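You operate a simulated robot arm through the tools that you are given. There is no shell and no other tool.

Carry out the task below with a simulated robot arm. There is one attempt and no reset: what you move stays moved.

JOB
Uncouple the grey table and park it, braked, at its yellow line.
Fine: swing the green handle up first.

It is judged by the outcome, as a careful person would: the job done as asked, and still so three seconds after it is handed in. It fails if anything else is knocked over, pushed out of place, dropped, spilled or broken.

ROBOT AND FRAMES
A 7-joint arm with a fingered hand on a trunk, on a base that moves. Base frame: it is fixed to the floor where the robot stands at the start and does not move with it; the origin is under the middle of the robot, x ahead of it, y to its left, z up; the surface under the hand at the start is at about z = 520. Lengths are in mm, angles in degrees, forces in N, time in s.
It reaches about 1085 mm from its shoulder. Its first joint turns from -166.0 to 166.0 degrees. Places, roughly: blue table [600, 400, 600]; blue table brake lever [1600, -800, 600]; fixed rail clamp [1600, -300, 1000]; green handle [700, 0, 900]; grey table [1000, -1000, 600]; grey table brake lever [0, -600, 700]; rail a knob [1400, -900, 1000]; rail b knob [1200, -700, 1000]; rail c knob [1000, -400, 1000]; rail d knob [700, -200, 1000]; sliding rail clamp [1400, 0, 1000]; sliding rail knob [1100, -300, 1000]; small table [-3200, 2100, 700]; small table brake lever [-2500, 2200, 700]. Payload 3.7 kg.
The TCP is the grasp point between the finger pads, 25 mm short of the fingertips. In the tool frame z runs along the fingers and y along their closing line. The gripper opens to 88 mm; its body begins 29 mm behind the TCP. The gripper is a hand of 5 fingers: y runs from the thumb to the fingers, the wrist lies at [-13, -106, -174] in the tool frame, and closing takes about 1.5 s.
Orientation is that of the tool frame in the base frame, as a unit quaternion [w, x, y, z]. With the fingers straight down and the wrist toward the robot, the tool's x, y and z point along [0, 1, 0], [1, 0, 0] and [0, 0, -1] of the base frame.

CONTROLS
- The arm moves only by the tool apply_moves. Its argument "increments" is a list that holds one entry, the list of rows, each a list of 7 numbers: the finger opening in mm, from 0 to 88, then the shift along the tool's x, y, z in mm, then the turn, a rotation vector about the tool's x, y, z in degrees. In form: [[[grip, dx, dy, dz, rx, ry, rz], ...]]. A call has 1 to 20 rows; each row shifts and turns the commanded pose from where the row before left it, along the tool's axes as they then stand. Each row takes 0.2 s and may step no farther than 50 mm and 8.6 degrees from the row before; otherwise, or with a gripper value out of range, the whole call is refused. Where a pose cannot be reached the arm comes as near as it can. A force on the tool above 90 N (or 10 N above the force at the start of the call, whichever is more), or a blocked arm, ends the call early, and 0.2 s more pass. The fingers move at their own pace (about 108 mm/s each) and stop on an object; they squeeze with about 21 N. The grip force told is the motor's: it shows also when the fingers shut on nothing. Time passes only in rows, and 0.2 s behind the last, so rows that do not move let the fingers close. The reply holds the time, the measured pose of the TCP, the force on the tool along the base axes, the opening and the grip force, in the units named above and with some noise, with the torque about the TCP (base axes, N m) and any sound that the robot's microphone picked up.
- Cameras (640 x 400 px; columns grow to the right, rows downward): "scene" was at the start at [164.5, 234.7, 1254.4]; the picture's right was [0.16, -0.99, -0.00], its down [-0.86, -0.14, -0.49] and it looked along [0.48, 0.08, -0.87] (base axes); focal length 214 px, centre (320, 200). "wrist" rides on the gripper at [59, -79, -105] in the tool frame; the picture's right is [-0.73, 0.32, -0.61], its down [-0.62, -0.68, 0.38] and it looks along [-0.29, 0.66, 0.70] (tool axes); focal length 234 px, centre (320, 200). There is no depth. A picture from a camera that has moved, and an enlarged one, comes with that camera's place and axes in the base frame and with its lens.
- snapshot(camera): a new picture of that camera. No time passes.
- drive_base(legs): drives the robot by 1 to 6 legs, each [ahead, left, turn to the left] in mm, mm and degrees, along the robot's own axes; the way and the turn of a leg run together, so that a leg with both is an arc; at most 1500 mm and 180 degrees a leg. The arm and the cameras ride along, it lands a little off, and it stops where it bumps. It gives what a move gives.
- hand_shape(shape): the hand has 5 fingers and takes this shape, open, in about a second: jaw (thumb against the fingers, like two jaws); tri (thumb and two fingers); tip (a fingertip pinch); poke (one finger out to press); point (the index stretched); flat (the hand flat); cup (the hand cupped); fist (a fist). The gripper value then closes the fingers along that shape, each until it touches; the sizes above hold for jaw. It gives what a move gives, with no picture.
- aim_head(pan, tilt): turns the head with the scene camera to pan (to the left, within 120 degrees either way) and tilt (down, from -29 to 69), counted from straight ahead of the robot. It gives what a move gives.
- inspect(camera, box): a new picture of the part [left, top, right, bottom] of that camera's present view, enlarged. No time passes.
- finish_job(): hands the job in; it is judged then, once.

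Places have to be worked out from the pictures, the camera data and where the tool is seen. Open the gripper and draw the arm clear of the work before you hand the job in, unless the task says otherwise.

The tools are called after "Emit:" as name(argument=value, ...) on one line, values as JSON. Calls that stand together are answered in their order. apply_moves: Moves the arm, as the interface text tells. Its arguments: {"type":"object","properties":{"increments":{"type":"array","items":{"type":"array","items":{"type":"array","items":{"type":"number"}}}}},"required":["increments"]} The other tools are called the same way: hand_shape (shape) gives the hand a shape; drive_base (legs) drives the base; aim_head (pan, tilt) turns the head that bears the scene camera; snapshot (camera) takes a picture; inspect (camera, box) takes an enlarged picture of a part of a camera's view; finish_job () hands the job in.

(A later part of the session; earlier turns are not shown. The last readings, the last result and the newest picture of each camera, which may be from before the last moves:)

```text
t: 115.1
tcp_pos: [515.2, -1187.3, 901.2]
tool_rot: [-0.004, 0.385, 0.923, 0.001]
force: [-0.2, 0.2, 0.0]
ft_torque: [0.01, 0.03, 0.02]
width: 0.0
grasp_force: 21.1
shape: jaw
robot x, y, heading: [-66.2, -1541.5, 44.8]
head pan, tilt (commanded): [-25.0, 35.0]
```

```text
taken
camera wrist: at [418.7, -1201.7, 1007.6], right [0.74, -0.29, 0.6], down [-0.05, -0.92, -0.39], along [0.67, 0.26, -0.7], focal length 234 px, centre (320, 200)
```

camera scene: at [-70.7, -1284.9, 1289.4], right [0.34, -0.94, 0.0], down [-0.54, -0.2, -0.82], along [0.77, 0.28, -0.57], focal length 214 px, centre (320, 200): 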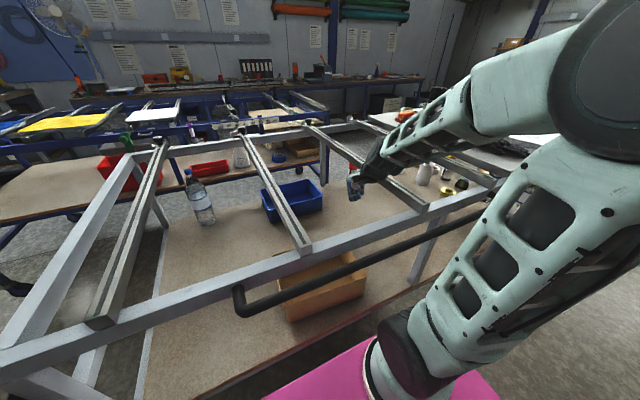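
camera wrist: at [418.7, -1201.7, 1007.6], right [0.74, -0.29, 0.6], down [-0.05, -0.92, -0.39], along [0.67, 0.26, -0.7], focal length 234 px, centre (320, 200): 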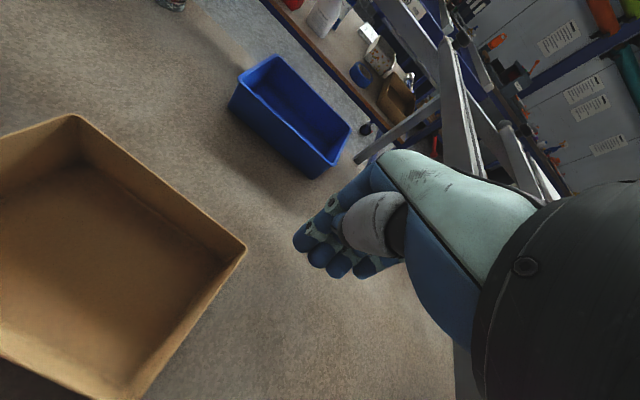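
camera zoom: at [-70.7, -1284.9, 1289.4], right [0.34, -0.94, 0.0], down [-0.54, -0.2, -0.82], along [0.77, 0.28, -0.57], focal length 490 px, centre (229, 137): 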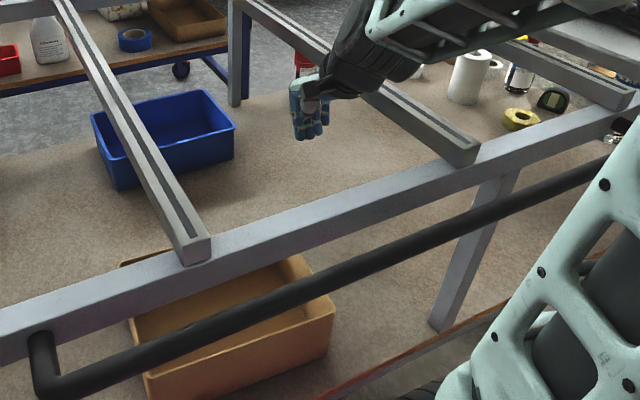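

By rail ends C and B the table moved ≈224 mm with no measurable yaw; outer edge now at n≈661, with ~1113 mm to go. I catch up 130 mm with the base, then pull another 110 mm gently.

Emit:
drive_base(legs=[[-130, 0, 0], [-110, 0, 0]])

Emit:
apply_moves(increments=[[[0, 0, 0, 0, 0, 0, 0], [0, 0, 0, 0, 0, 0, 0], [0, 0, 0, 0, 0, 0, 0], [0, 0, 0, 0, 0, 0, 0], [0, 0, 0, 0, 0, 0, 0], [0, 0, 0, 0, 0, 0, 0]]])

Emit:
snapshot(camera="scene")

Emit:
inspect(camera="scene", box=[220, 140, 500, 315])

Emit:
snapshot(camera="wrist")

```text
t: 117.0
tcp_pos: [395.0, -1308.8, 907.9]
tool_rot: [0.002, 0.385, 0.923, 0.011]
force: [-0.5, 0.1, -0.6]
ft_torque: [0.01, 0.0, 0.0]
width: 0.0
grasp_force: 20.6
shape: jaw
robot x, y, heading: [-192.1, -1666.1, 44.8]
head pan, tilt (commanded): [-25.0, 35.0]
stopped in leg 2: the force on the tool passed its limit at 101 N (the readings are from after the stop); the commanded pose is now the measured one
```

```text
t: 118.4
tcp_pos: [394.7, -1308.0, 908.6]
tool_rot: [0.002, 0.385, 0.923, 0.012]
force: [-0.2, -0.2, -0.4]
ft_torque: [-0.02, -0.01, -0.01]
width: 0.0
grasp_force: 21.1
shape: jaw
robot x, y, heading: [-191.5, -1670.7, 44.8]
head pan, tilt (commanded): [-25.0, 35.0]
```

```text
taken
camera scene: at [-196.8, -1410.5, 1289.4], right [0.34, -0.94, 0.0], down [-0.54, -0.2, -0.82], along [0.77, 0.28, -0.57], focal length 214 px, centre (320, 200)
```

scene: 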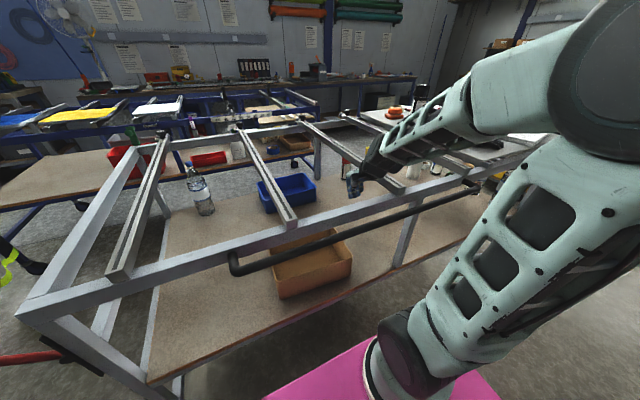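

```text
2.29 times, centred on (360, 228) of scene
camera zoom: at [-196.8, -1410.5, 1289.4], right [0.34, -0.94, 0.0], down [-0.54, -0.2, -0.82], along [0.77, 0.28, -0.57], focal length 490 px, centre (229, 137)
```

zoom: 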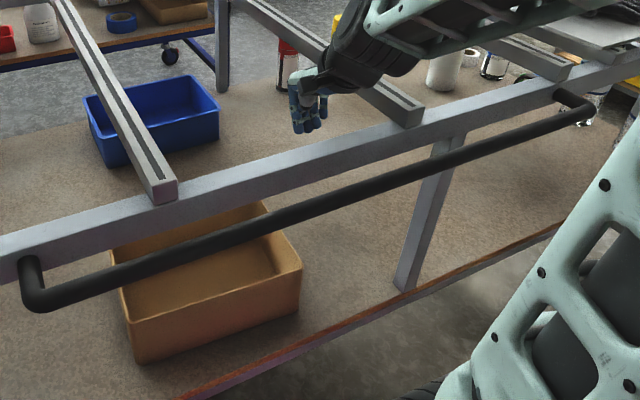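

```text
taken
camera wrist: at [295.7, -1323.9, 1012.5], right [0.73, -0.3, 0.61], down [-0.04, -0.92, -0.4], along [0.68, 0.27, -0.68], focal length 234 px, centre (320, 200)
```

wrist: 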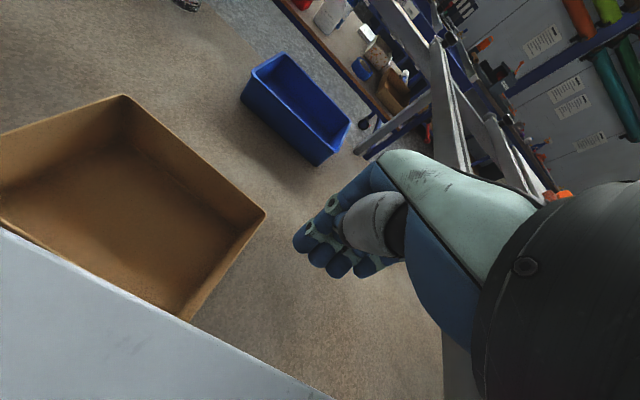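

The hand hit the beam at speed and tripped the force limit, so the pull must start from contact. Table is at +314 mm (outer edge n≈751), still square; contact is ~60 mm ahead of the hand. I close the gap with a small drive plus slow arm steps.

Emit:
drive_base(legs=[[-48, 0, 0]])

Emit:
apply_moves(increments=[[[0, 0, -5, 6, 0, 0, 0], [0, 0, -5, 0, 0, 0, 0], [0, 0, -5, 0, 0, 0, 0], [0, 0, -5, 0, 0, 0, 0]]])

Emit:
snapshot(camera="wrist")

Emit:
inspect(camera="scene", box=[220, 140, 500, 315])

```text
t: 119.3
tcp_pos: [361.4, -1343.6, 908.2]
tool_rot: [0.003, 0.385, 0.923, 0.011]
force: [0.3, 0.6, 0.0]
ft_torque: [-0.01, -0.02, 0.02]
width: 0.0
grasp_force: 21.4
shape: jaw
robot x, y, heading: [-222.4, -1706.2, 45.1]
head pan, tilt (commanded): [-25.0, 35.0]
```

```text
t: 120.3
tcp_pos: [347.3, -1356.7, 902.2]
tool_rot: [0.003, 0.385, 0.923, 0.011]
force: [4.4, 6.0, 6.6]
ft_torque: [0.03, -0.05, 0.07]
width: 0.2
grasp_force: 21.0
shape: jaw
robot x, y, heading: [-227.7, -1702.4, 44.9]
head pan, tilt (commanded): [-25.0, 35.0]
```

```text
taken
camera wrist: at [248.4, -1371.5, 1006.6], right [0.73, -0.3, 0.61], down [-0.04, -0.92, -0.4], along [0.68, 0.27, -0.68], focal length 234 px, centre (320, 200)
```

wrist: 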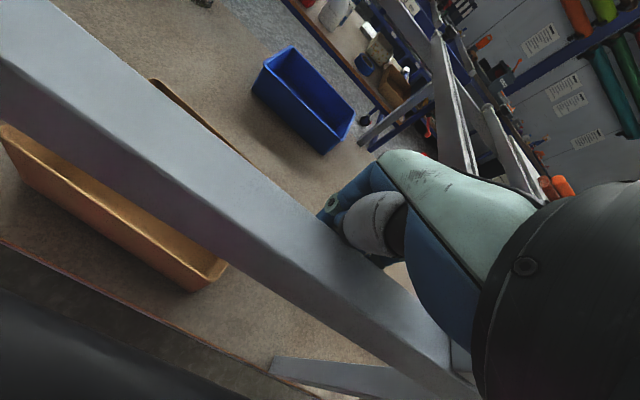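

```text
2.29 times, centred on (360, 228) of scene
camera zoom: at [-230.6, -1444.3, 1289.4], right [0.34, -0.94, 0.0], down [-0.54, -0.2, -0.82], along [0.77, 0.28, -0.57], focal length 490 px, centre (229, 137)
```

zoom: 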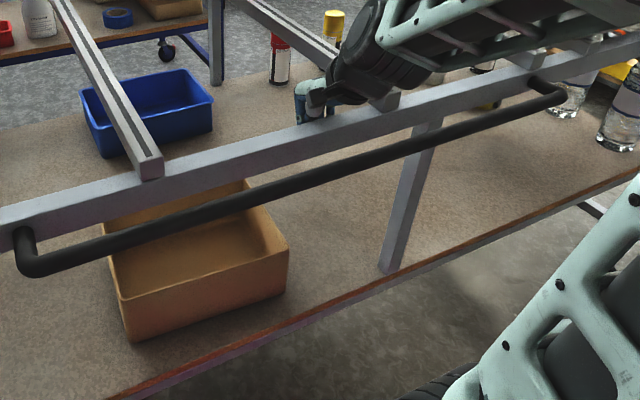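

In light contact now (≈9 N). I pull by driving back 100 mm from contact.

Emit:
drive_base(legs=[[-100, 0, 0]])

Emit:
apply_moves(increments=[[[0, 0, 0, 0, 0, 0, 0], [0, 0, 0, 0, 0, 0, 0], [0, 0, 0, 0, 0, 0, 0], [0, 0, 0, 0, 0, 0, 0], [0, 0, 0, 0, 0, 0, 0], [0, 0, 0, 0, 0, 0, 0]]])

Emit:
snapshot(camera="scene")

Emit:
inspect(camera="scene", box=[220, 140, 500, 315])

```text
t: 121.2
tcp_pos: [321.9, -1382.5, 906.4]
tool_rot: [0.01, 0.387, 0.922, 0.019]
force: [-0.2, 0.9, 0.8]
ft_torque: [-0.01, -0.03, 0.0]
width: 0.0
grasp_force: 20.9
shape: jaw
robot x, y, heading: [-256.0, -1728.8, 44.8]
head pan, tilt (commanded): [-25.0, 35.0]
stopped in leg 1: the force on the tool passed its limit at 94 N (the readings are from after the stop); the commanded pose is now the measured one
```

```text
t: 122.6
tcp_pos: [322.3, -1381.5, 907.7]
tool_rot: [0.009, 0.387, 0.922, 0.018]
force: [0.9, 0.9, -0.4]
ft_torque: [0.03, -0.02, -0.01]
width: 0.0
grasp_force: 20.5
shape: jaw
robot x, y, heading: [-257.2, -1733.6, 45.0]
head pan, tilt (commanded): [-25.0, 35.0]
```

```text
taken
camera scene: at [-260.4, -1473.9, 1289.4], right [0.34, -0.94, 0.0], down [-0.54, -0.2, -0.82], along [0.77, 0.28, -0.57], focal length 214 px, centre (320, 200)
```

scene: 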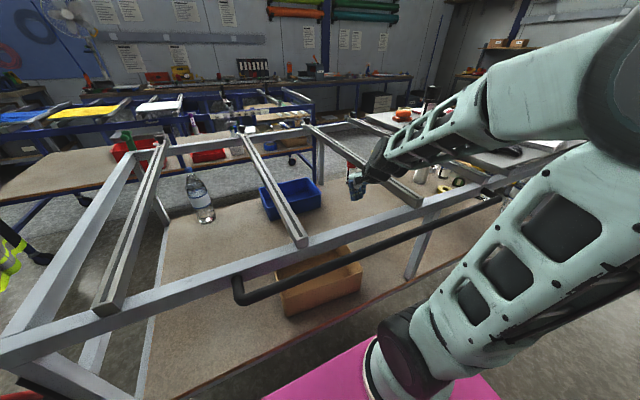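

```text
2.29 times, centred on (360, 228) of scene
camera zoom: at [-260.4, -1473.9, 1289.4], right [0.34, -0.94, 0.0], down [-0.54, -0.2, -0.82], along [0.77, 0.28, -0.57], focal length 490 px, centre (229, 137)
```

zoom: 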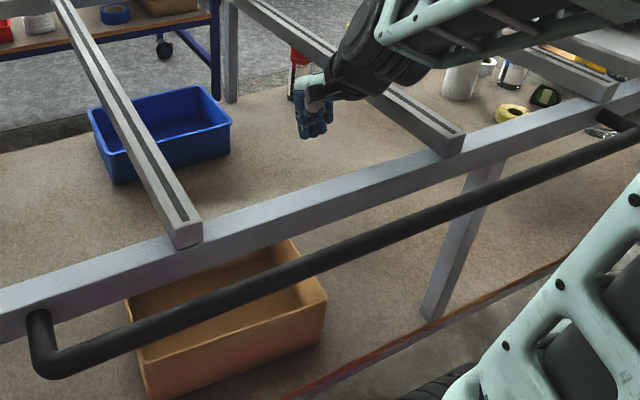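

Even the base's start is too abrupt (94 N), though everything on the table still stands. Table is at +477 mm (outer edge n≈914, 860 mm to go). I'll switch to gentle ramped arm pulls: lift the hand, extend it, back the base off, and lower again.

Emit:
apply_moves(increments=[[[0, 0, 5, -20, 2.3, 0, 0], [0, 0, 0, -40, 0, 0, 0], [0, 0, 0, -40, 0, 0, 0], [0, 0, 0, -40, 0, 0, 0], [0, 0, 40, 0, 0, 0, 0], [0, 0, 40, 0, 0, 0, 0], [0, 0, 40, 0, 0, 0, 0], [0, 0, 40, 0, 0, 0, 0], [0, 0, 40, 0, 0, 0, 0], [0, 0, 37, 0, 0, 0, 0]]])

Emit:
drive_base(legs=[[-357, 0, 0]])

Emit:
snapshot(camera="scene")

Emit:
inspect(camera="scene", box=[220, 90, 500, 265])

Emit:
snapshot(camera="wrist")

```text
t: 124.8
tcp_pos: [494.0, -1213.5, 1050.0]
tool_rot: [0.001, 0.385, 0.923, 0.0]
force: [-0.3, 0.0, 1.3]
ft_torque: [-0.01, -0.02, 0.02]
width: 0.0
grasp_force: 20.8
shape: jaw
robot x, y, heading: [-255.0, -1733.8, 44.9]
head pan, tilt (commanded): [-25.0, 35.0]
```

```text
t: 127.1
tcp_pos: [241.4, -1467.8, 1048.4]
tool_rot: [0.001, 0.386, 0.922, -0.001]
force: [0.2, -0.8, 0.6]
ft_torque: [-0.01, 0.01, 0.02]
width: 0.0
grasp_force: 21.0
shape: jaw
robot x, y, heading: [-507.0, -1986.2, 44.7]
head pan, tilt (commanded): [-25.0, 35.0]
```

```text
taken
camera scene: at [-514.5, -1726.9, 1289.4], right [0.34, -0.94, 0.0], down [-0.54, -0.19, -0.82], along [0.77, 0.28, -0.57], focal length 214 px, centre (320, 200)
```

scene: 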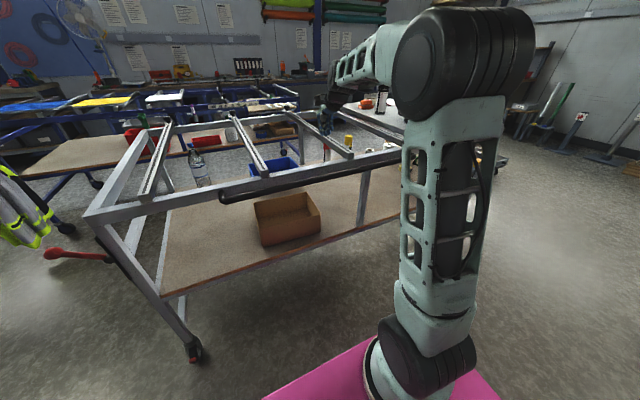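

```text
2.29 times, centred on (360, 178) of scene
camera zoom: at [-514.5, -1726.9, 1289.4], right [0.34, -0.94, 0.0], down [-0.54, -0.19, -0.82], along [0.77, 0.28, -0.57], focal length 490 px, centre (229, 251)
```

zoom: 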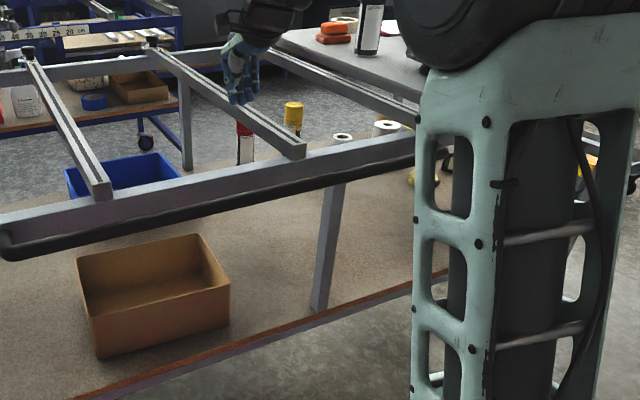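

```text
taken
camera wrist: at [143.1, -1480.1, 1154.5], right [0.74, -0.29, 0.61], down [-0.05, -0.92, -0.38], along [0.67, 0.25, -0.7], focal length 234 px, centre (320, 200)
```

wrist: 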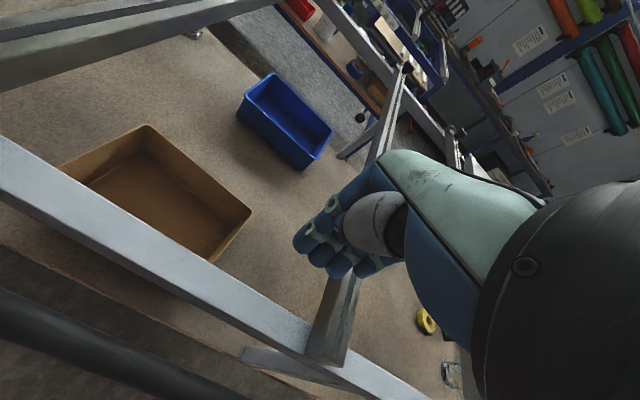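

Robot now at n≈1763, hand above the beam line at n≈867. I move the hand forward 40 mm so it clears the beam's inner side, then lower it.

Emit:
apply_moves(increments=[[[0, 0, 40, 0, 0, 0, 0], [0, 0, 0, 40, 0, 0, 0], [0, 0, 0, 40, 0, 0, 0], [0, 0, 0, 40, 0, 0, 0], [0, 0, 0, 27, 0, 0, 0]]])

Emit:
snapshot(camera="wrist")

Emit:
inspect(camera="scene", box=[220, 90, 500, 265])

```text
t: 128.3
tcp_pos: [270.4, -1438.3, 903.3]
tool_rot: [0.001, 0.387, 0.922, 0.0]
force: [-0.2, 0.3, 1.0]
ft_torque: [-0.01, 0.01, 0.02]
width: 0.1
grasp_force: 21.0
shape: jaw
robot x, y, heading: [-507.0, -1987.2, 44.8]
head pan, tilt (commanded): [-25.0, 35.0]
```

```text
taken
camera wrist: at [172.5, -1451.0, 1008.9], right [0.74, -0.29, 0.61], down [-0.05, -0.92, -0.38], along [0.67, 0.25, -0.69], focal length 234 px, centre (320, 200)
```

wrist: 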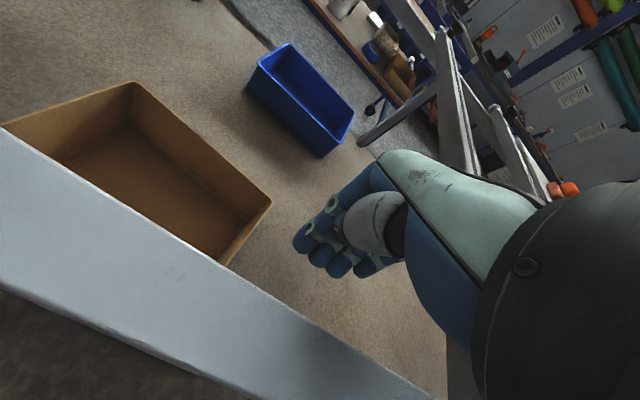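

```text
2.29 times, centred on (360, 178) of scene
camera zoom: at [-514.6, -1727.0, 1289.4], right [0.34, -0.94, 0.0], down [-0.54, -0.19, -0.82], along [0.77, 0.28, -0.57], focal length 490 px, centre (229, 251)
```

zoom: 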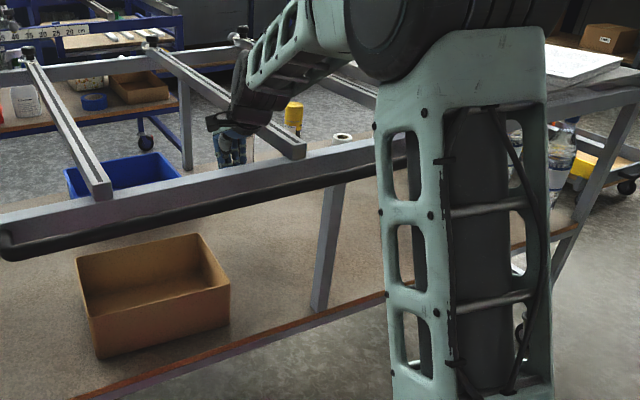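

The hand is inside the beam with ~40 mm gap. I make a slow approach to contact and then a smoothly ramped pull (up to ~140 mm/s), letting the table coast off at the end.

Emit:
apply_moves(increments=[[[0, 0, -10, 0, 0, 0, 0], [0, 0, -10, 0, 0, 0, 0], [0, 0, -8, 0, 0, 0, 0], [0, 0, -6, 0, 0, 0, 0], [0, 0, -6, 0, 0, 0, 0], [0, 0, -6, 0, 0, 0, 0], [0, 0, -7, 0, 0, 0, 0], [0, 0, -9, 0, 0, 0, 0], [0, 0, -11, 0, 0, 0, 0], [0, 0, -13, 0, 0, 0, 0], [0, 0, -15, 0, 0, 0, 0], [0, 0, -17, 0, 0, 0, 0], [0, 0, -19, 0, 0, 0, 0], [0, 0, -21, 0, 0, 0, 0], [0, 0, -23, 0, 0, 0, 0], [0, 0, -25, 0, 0, 0, 0], [0, 0, -27, 0, 0, 0, 0], [0, 0, -27, 0, 0, 0, 0]]])

Emit:
apply_moves(increments=[[[0, 0, 0, 0, 0, 0, 0], [0, 0, 0, 0, 0, 0, 0], [0, 0, 0, 0, 0, 0, 0], [0, 0, 0, 0, 0, 0, 0], [0, 0, 0, 0, 0, 0, 0], [0, 0, 0, 0, 0, 0, 0]]])

Emit:
snapshot(camera="scene")

Emit:
inspect(camera="scene", box=[220, 90, 500, 265])

Emit:
snapshot(camera="wrist")

```text
t: 132.1
tcp_pos: [80.4, -1622.7, 898.5]
tool_rot: [-0.001, 0.386, 0.922, -0.003]
force: [-0.4, -0.3, -0.1]
ft_torque: [-0.01, 0.03, -0.01]
width: 0.0
grasp_force: 20.7
shape: jaw
robot x, y, heading: [-511.2, -1984.8, 44.8]
head pan, tilt (commanded): [-25.0, 35.0]
```

```text
t: 133.5
tcp_pos: [82.7, -1621.8, 900.0]
tool_rot: [0.001, 0.387, 0.922, -0.001]
force: [-0.5, -0.1, 0.7]
ft_torque: [-0.02, 0.03, 0.0]
width: 0.0
grasp_force: 21.4
shape: jaw
robot x, y, heading: [-508.4, -1984.6, 44.6]
head pan, tilt (commanded): [-25.0, 35.0]
```

```text
taken
camera scene: at [-514.5, -1726.9, 1289.4], right [0.34, -0.94, 0.0], down [-0.54, -0.19, -0.82], along [0.77, 0.28, -0.57], focal length 214 px, centre (320, 200)
```

scene: 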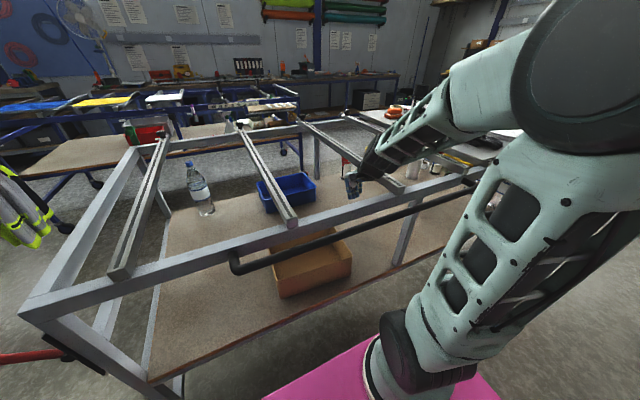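

```text
2.29 times, centred on (360, 178) of scene
camera zoom: at [-514.5, -1726.9, 1289.4], right [0.34, -0.94, 0.0], down [-0.54, -0.19, -0.82], along [0.77, 0.28, -0.57], focal length 490 px, centre (229, 251)
```

zoom: 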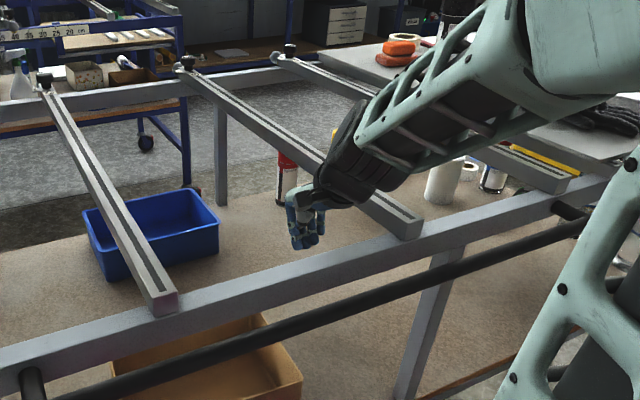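

```text
taken
camera wrist: at [-14.5, -1635.0, 1006.1], right [0.74, -0.29, 0.61], down [-0.05, -0.92, -0.38], along [0.67, 0.25, -0.7], focal length 234 px, centre (320, 200)
```

wrist: 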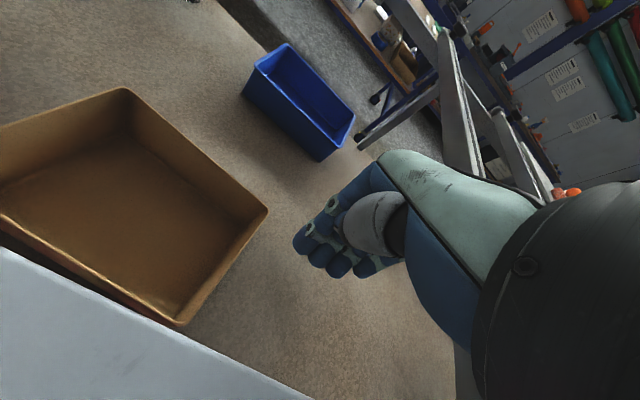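

Smooth: table now at +765 mm (outer edge n≈1202, 572 mm to go), still square and all items standing. I reset for another stroke: lift, extend, back the base 287 mm.

Emit:
apply_moves(increments=[[[0, 0, 0, -30, 0, 0, 0], [0, 0, 0, -40, 0, 0, 0], [0, 0, 0, -40, 0, 0, 0], [0, 0, 0, -40, 0, 0, 0], [0, 0, 43, 0, 0, 0, 0], [0, 0, 43, 0, 0, 0, 0], [0, 0, 43, 0, 0, 0, 0], [0, 0, 43, 0, 0, 0, 0], [0, 0, 43, 0, 0, 0, 0], [0, 0, 40, 0, 0, 0, 0]]])

Emit:
drive_base(legs=[[-287, 0, 0.3]])

Emit:
snapshot(camera="wrist")

Emit:
snapshot(camera="scene")

Emit:
inspect(camera="scene", box=[220, 90, 500, 265])

```text
t: 135.7
tcp_pos: [264.1, -1439.6, 1053.8]
tool_rot: [0.001, 0.387, 0.922, 0.0]
force: [-0.6, 0.2, 0.5]
ft_torque: [0.03, 0.01, 0.0]
width: 0.2
grasp_force: 21.1
shape: jaw
robot x, y, heading: [-509.1, -1984.8, 44.9]
head pan, tilt (commanded): [-25.0, 35.0]
```

```text
t: 137.7
tcp_pos: [57.2, -1639.3, 1053.2]
tool_rot: [0.001, 0.384, 0.923, -0.001]
force: [1.2, 0.3, -0.2]
ft_torque: [-0.06, 0.01, 0.0]
width: 0.0
grasp_force: 21.3
shape: jaw
robot x, y, heading: [-711.9, -2186.3, 45.4]
head pan, tilt (commanded): [-25.0, 35.0]
```

```text
taken
camera wrist: at [-39.9, -1652.8, 1159.0], right [0.74, -0.29, 0.61], down [-0.04, -0.92, -0.38], along [0.67, 0.26, -0.7], focal length 234 px, centre (320, 200)
```

wrist: 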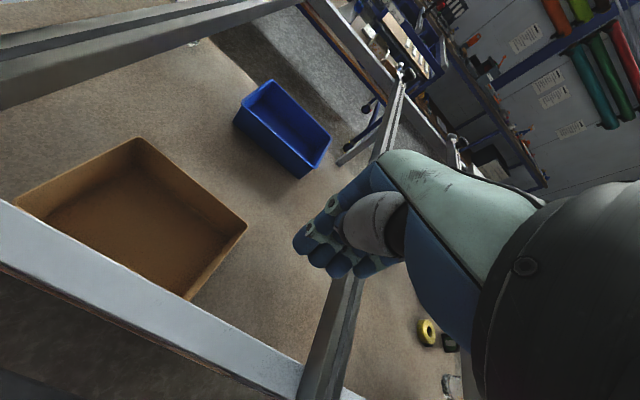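

```text
taken
camera scene: at [-719.6, -1930.4, 1289.4], right [0.34, -0.94, 0.0], down [-0.54, -0.2, -0.82], along [0.77, 0.28, -0.57], focal length 214 px, centre (320, 200)
```

scene: 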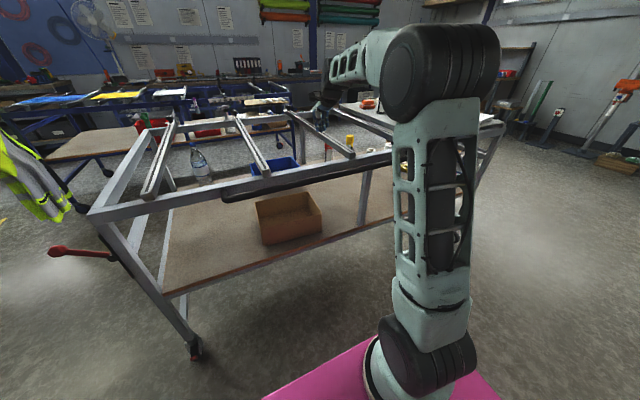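

```text
2.29 times, centred on (360, 178) of scene
camera zoom: at [-719.6, -1930.4, 1289.4], right [0.34, -0.94, 0.0], down [-0.54, -0.2, -0.82], along [0.77, 0.28, -0.57], focal length 490 px, centre (229, 251)
```

zoom: 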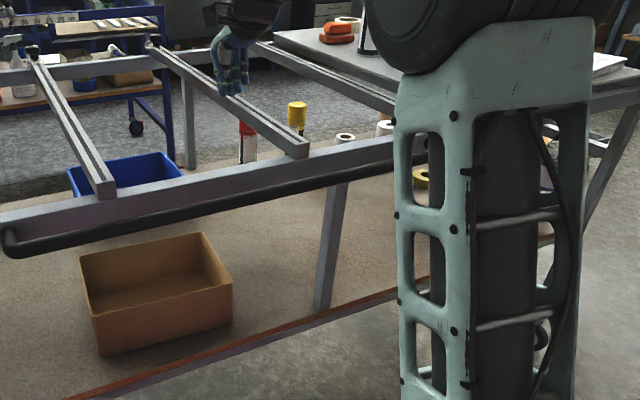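

Hand at n≈1119, beam inner face at ≈1162, so it's clear to lower. I lower, then make the next ramped pull.

Emit:
apply_moves(increments=[[[0, 0, 0, 40, 0, 0, 0], [0, 0, 0, 40, 0, 0, 0], [0, 0, 0, 40, 0, 0, 0], [0, 0, 0, 30, 0, 0, 0]]])

Emit:
apply_moves(increments=[[[0, 0, -10, 0, 0, 0, 0], [0, 0, -10, 0, 0, 0, 0], [0, 0, -8, 0, 0, 0, 0], [0, 0, -6, 0, 0, 0, 0], [0, 0, -6, 0, 0, 0, 0], [0, 0, -7, 0, 0, 0, 0], [0, 0, -9, 0, 0, 0, 0], [0, 0, -11, 0, 0, 0, 0], [0, 0, -13, 0, 0, 0, 0], [0, 0, -15, 0, 0, 0, 0], [0, 0, -17, 0, 0, 0, 0], [0, 0, -19, 0, 0, 0, 0], [0, 0, -21, 0, 0, 0, 0], [0, 0, -23, 0, 0, 0, 0], [0, 0, -25, 0, 0, 0, 0], [0, 0, -25, 0, 0, 0, 0], [0, 0, -25, 0, 0, 0, 0]]])

Emit:
apply_moves(increments=[[[0, 0, 0, 0, 0, 0, 0], [0, 0, 0, 0, 0, 0, 0], [0, 0, 0, 0, 0, 0, 0], [0, 0, 0, 0, 0, 0, 0], [0, 0, 0, 0, 0, 0, 0], [0, 0, 0, 0, 0, 0, 0]]])

Emit:
snapshot(camera="scene")

Emit:
inspect(camera="scene", box=[220, 90, 500, 265])

Emit:
snapshot(camera="wrist")

```text
t: 138.7
tcp_pos: [56.9, -1640.8, 903.9]
tool_rot: [0.001, 0.385, 0.923, 0.0]
force: [0.3, 0.1, 0.4]
ft_torque: [0.01, 0.03, -0.01]
width: 0.1
grasp_force: 20.9
shape: jaw
robot x, y, heading: [-712.1, -2187.4, 45.4]
head pan, tilt (commanded): [-25.0, 35.0]
```

```text
t: 142.3
tcp_pos: [-119.6, -1816.2, 901.0]
tool_rot: [-0.001, 0.383, 0.924, -0.001]
force: [0.1, 1.0, 0.5]
ft_torque: [-0.03, 0.05, -0.03]
width: 0.0
grasp_force: 20.5
shape: jaw
robot x, y, heading: [-717.3, -2191.5, 45.0]
head pan, tilt (commanded): [-25.0, 35.0]
```

```text
t: 143.7
tcp_pos: [-119.8, -1815.9, 903.6]
tool_rot: [0.0, 0.385, 0.923, -0.001]
force: [-0.2, -0.1, 0.5]
ft_torque: [0.02, 0.0, 0.04]
width: 0.0
grasp_force: 21.0
shape: jaw
robot x, y, heading: [-715.0, -2188.5, 45.0]
head pan, tilt (commanded): [-25.0, 35.0]
```

```text
taken
camera scene: at [-719.5, -1930.4, 1289.4], right [0.34, -0.94, 0.0], down [-0.54, -0.2, -0.82], along [0.77, 0.28, -0.57], focal length 214 px, centre (320, 200)
```

scene: 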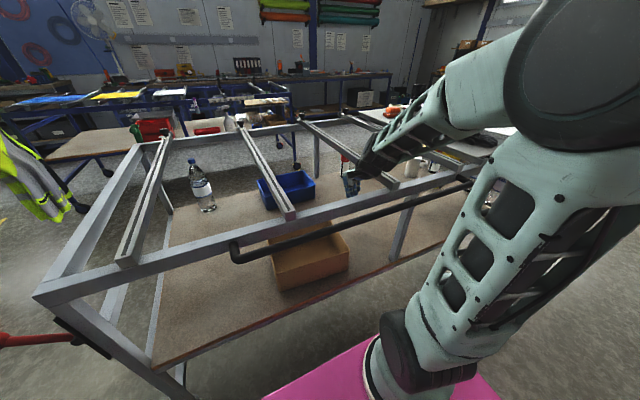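

```text
2.29 times, centred on (360, 178) of scene
camera zoom: at [-719.5, -1930.4, 1289.4], right [0.34, -0.94, 0.0], down [-0.54, -0.2, -0.82], along [0.77, 0.28, -0.57], focal length 490 px, centre (229, 251)
```

zoom: 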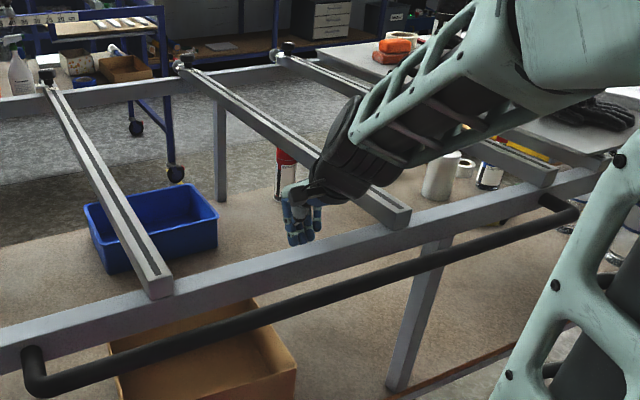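

```text
taken
camera wrist: at [-216.1, -1828.5, 1008.9], right [0.74, -0.29, 0.61], down [-0.04, -0.92, -0.38], along [0.67, 0.26, -0.7], focal length 234 px, centre (320, 200)
```

wrist: 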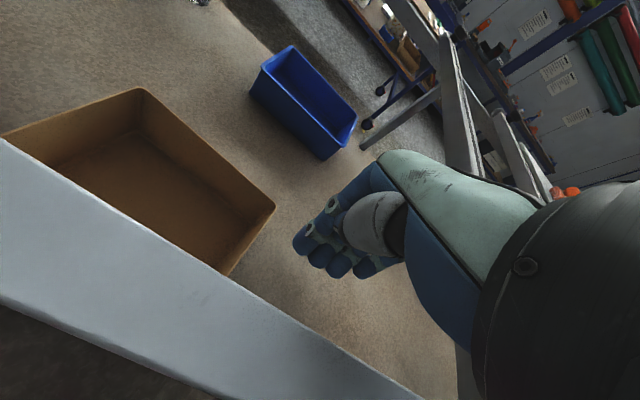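

Table at about +1021 mm (outer edge n≈1458, ~316 mm to go). Before backing further I check the space behind the robot on both sides.

Emit:
aim_head(pan=120, tilt=35)

Emit:
snapshot(camera="scene")

Emit:
aim_head(pan=-120, tilt=35)

Emit:
snapshot(camera="scene")

Emit:
aim_head(pan=40, tilt=45)

Emit:
snapshot(camera="scene")

```text
t: 146.0
tcp_pos: [-118.6, -1815.4, 903.0]
tool_rot: [0.001, 0.384, 0.923, -0.001]
force: [0.6, 0.1, 0.1]
ft_torque: [-0.02, -0.01, 0.0]
width: 0.0
grasp_force: 20.6
shape: jaw
robot x, y, heading: [-712.6, -2194.3, 45.1]
head pan, tilt (commanded): [120.0, 35.0]
```

```text
taken
camera scene: at [-887.3, -1938.1, 1289.4], right [0.26, 0.97, 0.0], down [0.55, -0.15, -0.82], along [-0.79, 0.21, -0.57], focal length 214 px, centre (320, 200)
```

scene: 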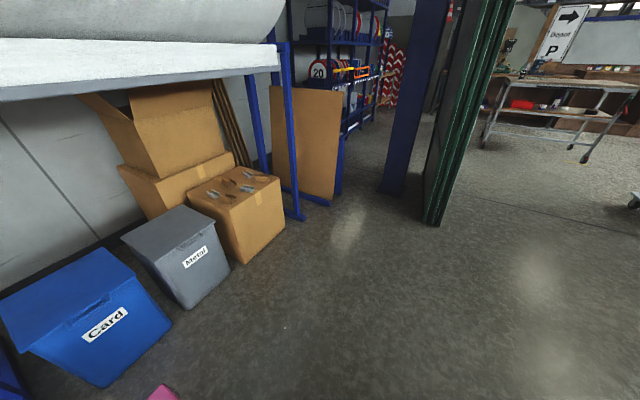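

```text
t: 149.4
tcp_pos: [-117.8, -1815.8, 903.7]
tool_rot: [0.001, 0.384, 0.923, 0.0]
force: [0.7, -0.4, -0.6]
ft_torque: [-0.02, -0.01, -0.01]
width: 0.0
grasp_force: 21.1
shape: jaw
robot x, y, heading: [-712.9, -2186.8, 45.2]
head pan, tilt (commanded): [-120.0, 35.0]
```

```text
taken
camera scene: at [-779.2, -2045.7, 1289.4], right [-0.97, -0.26, 0.0], down [-0.15, 0.55, -0.82], along [0.21, -0.79, -0.57], focal length 214 px, centre (320, 200)
```

scene: 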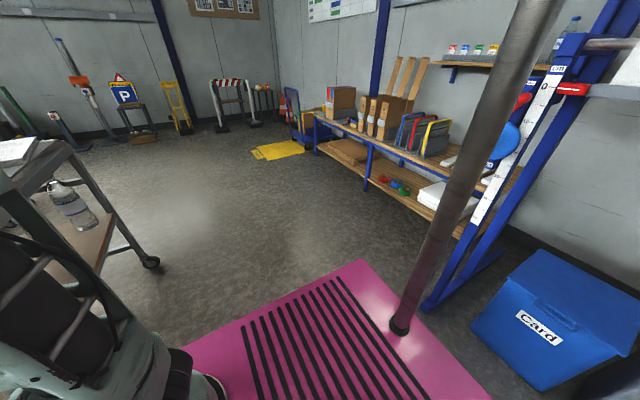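

```text
t: 151.9
tcp_pos: [-118.5, -1814.4, 901.4]
tool_rot: [0.0, 0.384, 0.923, -0.001]
force: [0.2, 0.3, 0.0]
ft_torque: [0.01, -0.02, -0.01]
width: 0.0
grasp_force: 21.1
shape: jaw
robot x, y, heading: [-708.5, -2191.9, 45.3]
head pan, tilt (commanded): [40.0, 45.0]
```

```text
taken
camera scene: at [-795.3, -1879.7, 1274.6], right [1.0, -0.09, 0.0], down [-0.06, -0.7, -0.71], along [0.06, 0.7, -0.71], focal length 214 px, centre (320, 200)
```

scene: 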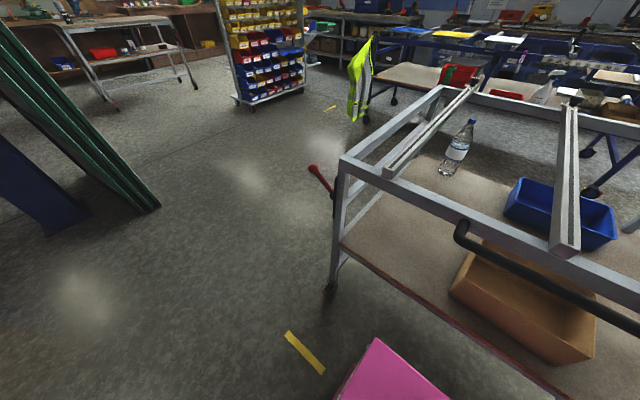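

A rack foot stands at about n≈2905 behind me, so the base must stay at n≤2440. I lift and extend the hand, then back the base 320 mm for the final, slower stroke.

Emit:
apply_moves(increments=[[[0, 0, 0, -30, 0, 0, 0], [0, 0, 0, -40, 0, 0, 0], [0, 0, 0, -40, 0, 0, 0], [0, 0, 0, -40, 0, 0, 0], [0, 0, 45, 0, 0, 0, 0], [0, 0, 45, 0, 0, 0, 0], [0, 0, 45, 0, 0, 0, 0], [0, 0, 45, 0, 0, 0, 0], [0, 0, 45, 0, 0, 0, 0], [0, 0, 45, 0, 0, 0, 0], [0, 0, 40, 0, 0, 0, 0]]])

Emit:
drive_base(legs=[[-150, 0, 0]])

Emit:
snapshot(camera="scene")

```text
t: 154.3
tcp_pos: [100.0, -1598.4, 1052.9]
tool_rot: [0.001, 0.384, 0.923, 0.001]
force: [-0.8, -0.9, 1.1]
ft_torque: [-0.02, 0.0, -0.01]
width: 0.3
grasp_force: 21.2
shape: jaw
robot x, y, heading: [-710.7, -2190.5, 45.0]
head pan, tilt (commanded): [40.0, 45.0]
```

```text
t: 155.6
tcp_pos: [-6.9, -1704.9, 1052.8]
tool_rot: [0.0, 0.384, 0.923, 0.0]
force: [0.2, 0.2, 0.1]
ft_torque: [0.01, -0.03, 0.02]
width: 0.0
grasp_force: 21.1
shape: jaw
robot x, y, heading: [-814.5, -2298.0, 45.2]
head pan, tilt (commanded): [40.0, 45.0]
```

```text
taken
camera scene: at [-902.1, -1987.0, 1274.6], right [1.0, -0.08, 0.0], down [-0.06, -0.7, -0.71], along [0.06, 0.7, -0.71], focal length 214 px, centre (320, 200)
```

scene: 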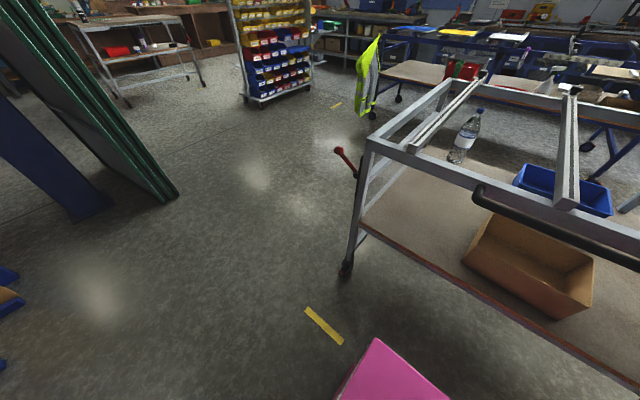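

I check the rear clearance again from here before the rest of the way.

Emit:
aim_head(pan=-120, tilt=50)

Emit:
snapshot(camera="scene")

Emit:
aim_head(pan=120, tilt=50)

Emit:
snapshot(camera="scene")

```text
t: 158.1
tcp_pos: [-5.9, -1705.4, 1052.4]
tool_rot: [0.0, 0.385, 0.923, 0.0]
force: [-0.3, 0.2, -0.3]
ft_torque: [-0.03, -0.02, 0.02]
width: 0.0
grasp_force: 21.6
shape: jaw
robot x, y, heading: [-820.6, -2295.2, 45.3]
head pan, tilt (commanded): [-120.0, 50.0]
```

```text
taken
camera scene: at [-888.8, -2142.3, 1267.7], right [-0.97, -0.26, 0.0], down [-0.2, 0.74, -0.64], along [0.17, -0.62, -0.77], focal length 214 px, centre (320, 200)
```

scene: 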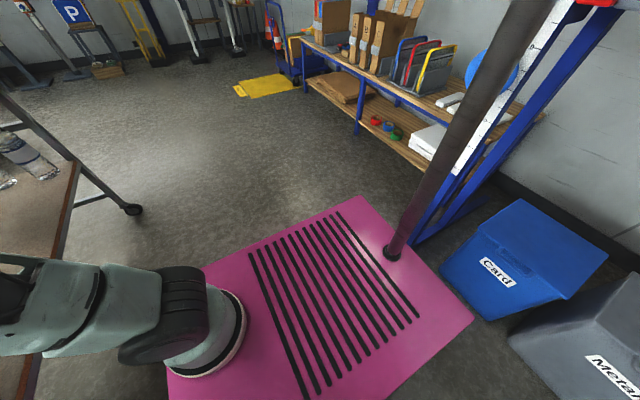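

```text
t: 161.5
tcp_pos: [-7.5, -1706.0, 1051.6]
tool_rot: [0.001, 0.385, 0.923, 0.001]
force: [-0.7, 0.2, -0.3]
ft_torque: [0.02, -0.02, 0.0]
width: 0.0
grasp_force: 21.1
shape: jaw
robot x, y, heading: [-820.6, -2299.0, 45.2]
head pan, tilt (commanded): [120.0, 50.0]
```

```text
taken
camera scene: at [-983.4, -2048.2, 1267.7], right [0.26, 0.97, 0.0], down [0.74, -0.2, -0.64], along [-0.62, 0.17, -0.77], focal length 214 px, centre (320, 200)
```

scene: 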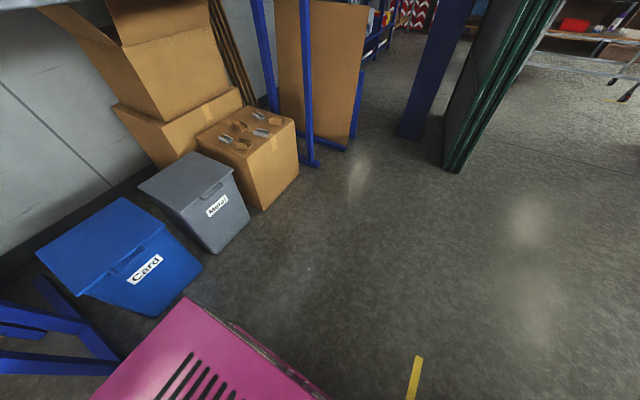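

The rack foot and bins are at n≥2975, so backing to n≈2380 (rear edge ≈2755) leaves over 200 mm. I back another 175 mm and look.

Emit:
drive_base(legs=[[-175, 0, -0.2]])

Emit:
aim_head(pan=-25, tilt=35)

Emit:
snapshot(camera="scene")

Emit:
snapshot(camera="wrist")

Emit:
inspect(camera="scene", box=[60, 90, 340, 265])

```text
t: 163.1
tcp_pos: [-119.6, -1824.9, 1053.5]
tool_rot: [0.002, 0.386, 0.922, 0.001]
force: [0.0, -1.2, 0.2]
ft_torque: [-0.05, 0.03, 0.01]
width: 0.0
grasp_force: 20.6
shape: jaw
robot x, y, heading: [-933.9, -2412.3, 44.9]
head pan, tilt (commanded): [120.0, 50.0]
stopped in leg 1: the robot was blocked; the commanded pose is now the measured one
```

```text
t: 165.3
tcp_pos: [-119.2, -1824.0, 1052.8]
tool_rot: [0.002, 0.386, 0.922, 0.0]
force: [0.0, 0.2, -0.3]
ft_torque: [-0.02, 0.01, 0.01]
width: 0.0
grasp_force: 20.6
shape: jaw
robot x, y, heading: [-936.6, -2411.4, 45.0]
head pan, tilt (commanded): [-25.0, 35.0]
```

```text
taken
camera scene: at [-940.6, -2153.0, 1289.3], right [0.34, -0.94, 0.0], down [-0.54, -0.2, -0.82], along [0.77, 0.28, -0.57], focal length 214 px, centre (320, 200)
```

scene: 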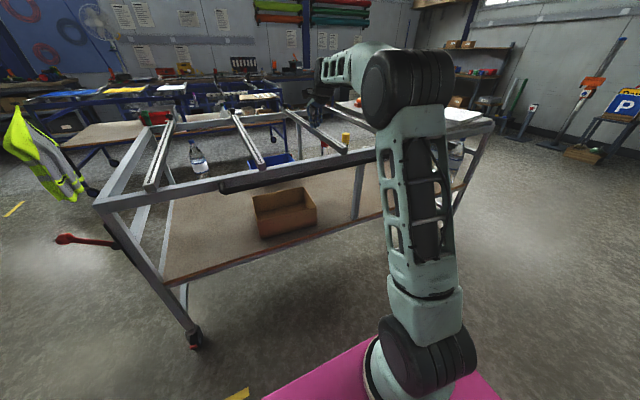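

```text
taken
camera wrist: at [-218.1, -1837.7, 1159.2], right [0.74, -0.29, 0.61], down [-0.05, -0.92, -0.38], along [0.67, 0.25, -0.69], focal length 234 px, centre (320, 200)
```

wrist: 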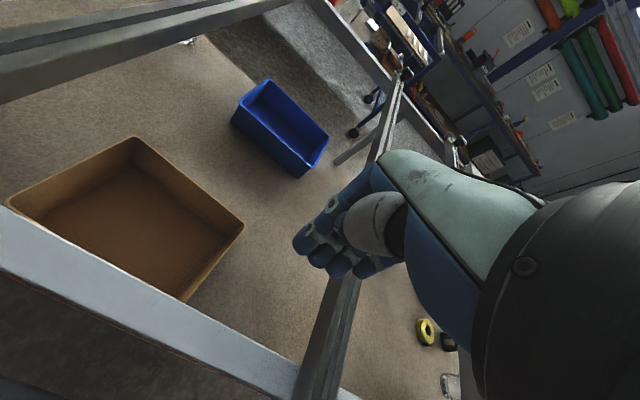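

```text
2.29 times, centred on (200, 178) of scene
camera zoom: at [-940.6, -2153.0, 1289.3], right [0.34, -0.94, 0.0], down [-0.54, -0.2, -0.82], along [0.77, 0.28, -0.57], focal length 490 px, centre (594, 251)
```

zoom: 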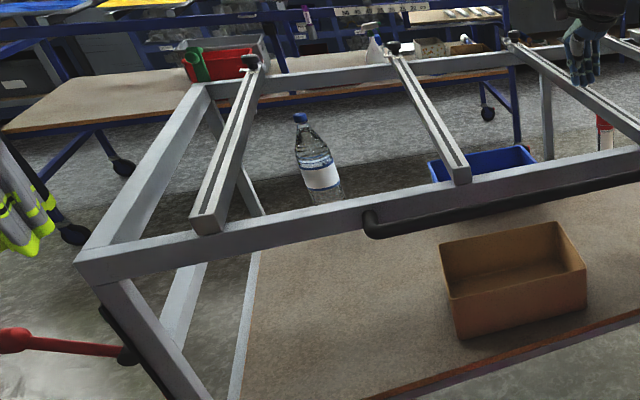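

The base reports it was blocked just short of the target. I ease forward 25 mm and look behind to see what I touched.

Emit:
drive_base(legs=[[25, 0, 0]])

Emit:
aim_head(pan=-120, tilt=50)

Emit:
snapshot(camera="scene")

Emit:
aim_head(pan=120, tilt=50)

Emit:
snapshot(camera="scene")

```text
t: 166.2
tcp_pos: [-102.6, -1806.6, 1053.3]
tool_rot: [0.002, 0.386, 0.922, 0.001]
force: [-0.6, 0.9, 0.9]
ft_torque: [-0.04, -0.01, -0.02]
width: 0.1
grasp_force: 21.1
shape: jaw
robot x, y, heading: [-918.5, -2394.2, 44.7]
head pan, tilt (commanded): [-25.0, 35.0]
```

```text
t: 167.9
tcp_pos: [-103.1, -1807.7, 1053.0]
tool_rot: [0.002, 0.386, 0.922, 0.001]
force: [0.0, 0.3, -0.3]
ft_torque: [-0.02, 0.04, 0.02]
width: 0.1
grasp_force: 21.4
shape: jaw
robot x, y, heading: [-921.9, -2396.9, 45.1]
head pan, tilt (commanded): [-120.0, 50.0]
```

```text
taken
camera scene: at [-986.7, -2240.7, 1267.7], right [-0.97, -0.26, 0.0], down [-0.2, 0.74, -0.64], along [0.17, -0.62, -0.77], focal length 214 px, centre (320, 200)
```

scene: 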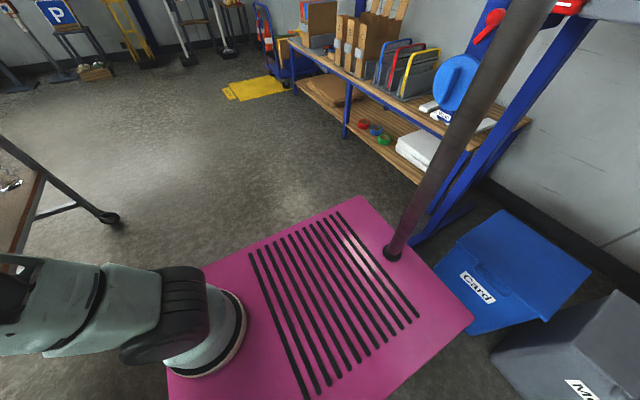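

```text
t: 171.2
tcp_pos: [-102.8, -1807.0, 1053.8]
tool_rot: [0.002, 0.386, 0.922, 0.0]
force: [-0.1, -0.6, 0.3]
ft_torque: [0.02, -0.02, 0.02]
width: 0.1
grasp_force: 21.0
shape: jaw
robot x, y, heading: [-914.1, -2395.0, 44.9]
head pan, tilt (commanded): [120.0, 50.0]
```

```text
taken
camera scene: at [-1080.9, -2146.2, 1267.7], right [0.26, 0.97, 0.0], down [0.74, -0.2, -0.64], along [-0.62, 0.17, -0.77], focal length 214 px, centre (320, 200)
```

scene: 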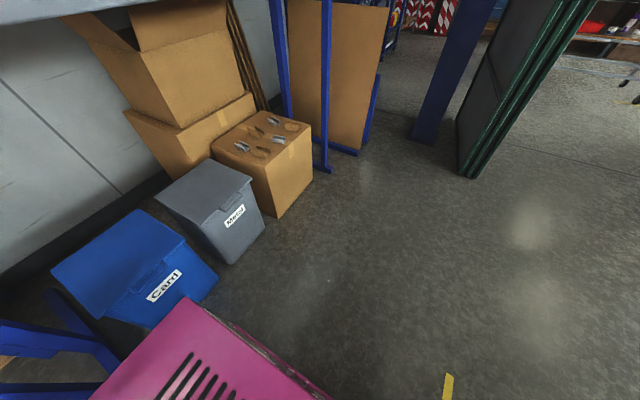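

Nothing behind has visibly shifted (bin positions match within error); the base likely touched the rack's low foot, so I'll stay at n≤2345. Now I look at the table's outer-left corner and the line to set the final distance.

Emit:
aim_head(pan=35, tilt=50)

Emit:
snapshot(camera="scene")

Emit:
inspect(camera="scene", box=[270, 90, 510, 330])

```text
t: 172.8
tcp_pos: [-103.0, -1807.8, 1053.4]
tool_rot: [0.003, 0.387, 0.922, 0.0]
force: [0.4, 0.4, 0.1]
ft_torque: [-0.01, 0.01, 0.01]
width: 0.1
grasp_force: 21.6
shape: jaw
robot x, y, heading: [-918.4, -2393.0, 44.6]
head pan, tilt (commanded): [35.0, 50.0]
```

```text
taken
camera scene: at [-993.1, -2090.4, 1267.7], right [0.98, -0.17, 0.0], down [-0.13, -0.75, -0.64], along [0.11, 0.63, -0.77], focal length 214 px, centre (320, 200)
```

scene: 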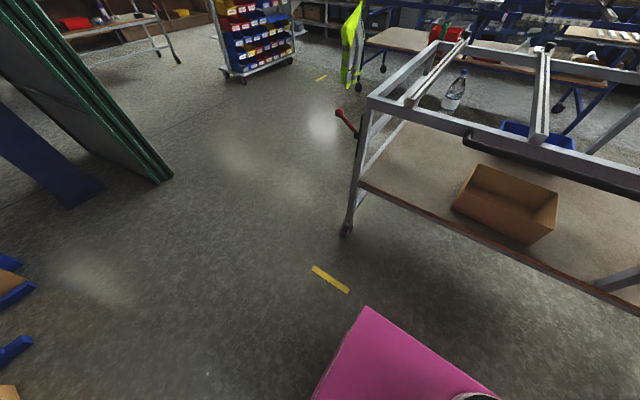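

```text
1.67 times, centred on (390, 210) of scene
camera zoom: at [-993.1, -2090.4, 1267.7], right [0.98, -0.17, 0.0], down [-0.13, -0.75, -0.64], along [0.11, 0.63, -0.77], focal length 358 px, centre (203, 183)
```

zoom: 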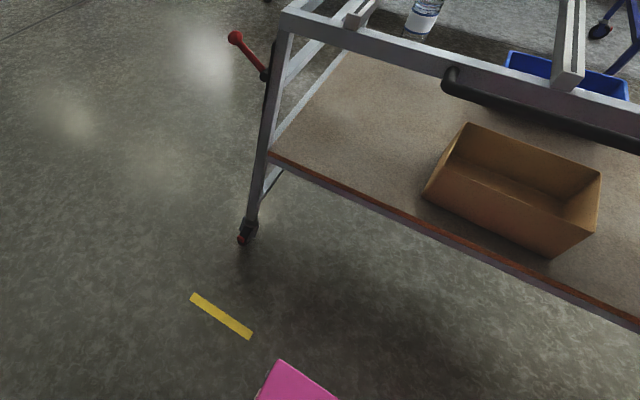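

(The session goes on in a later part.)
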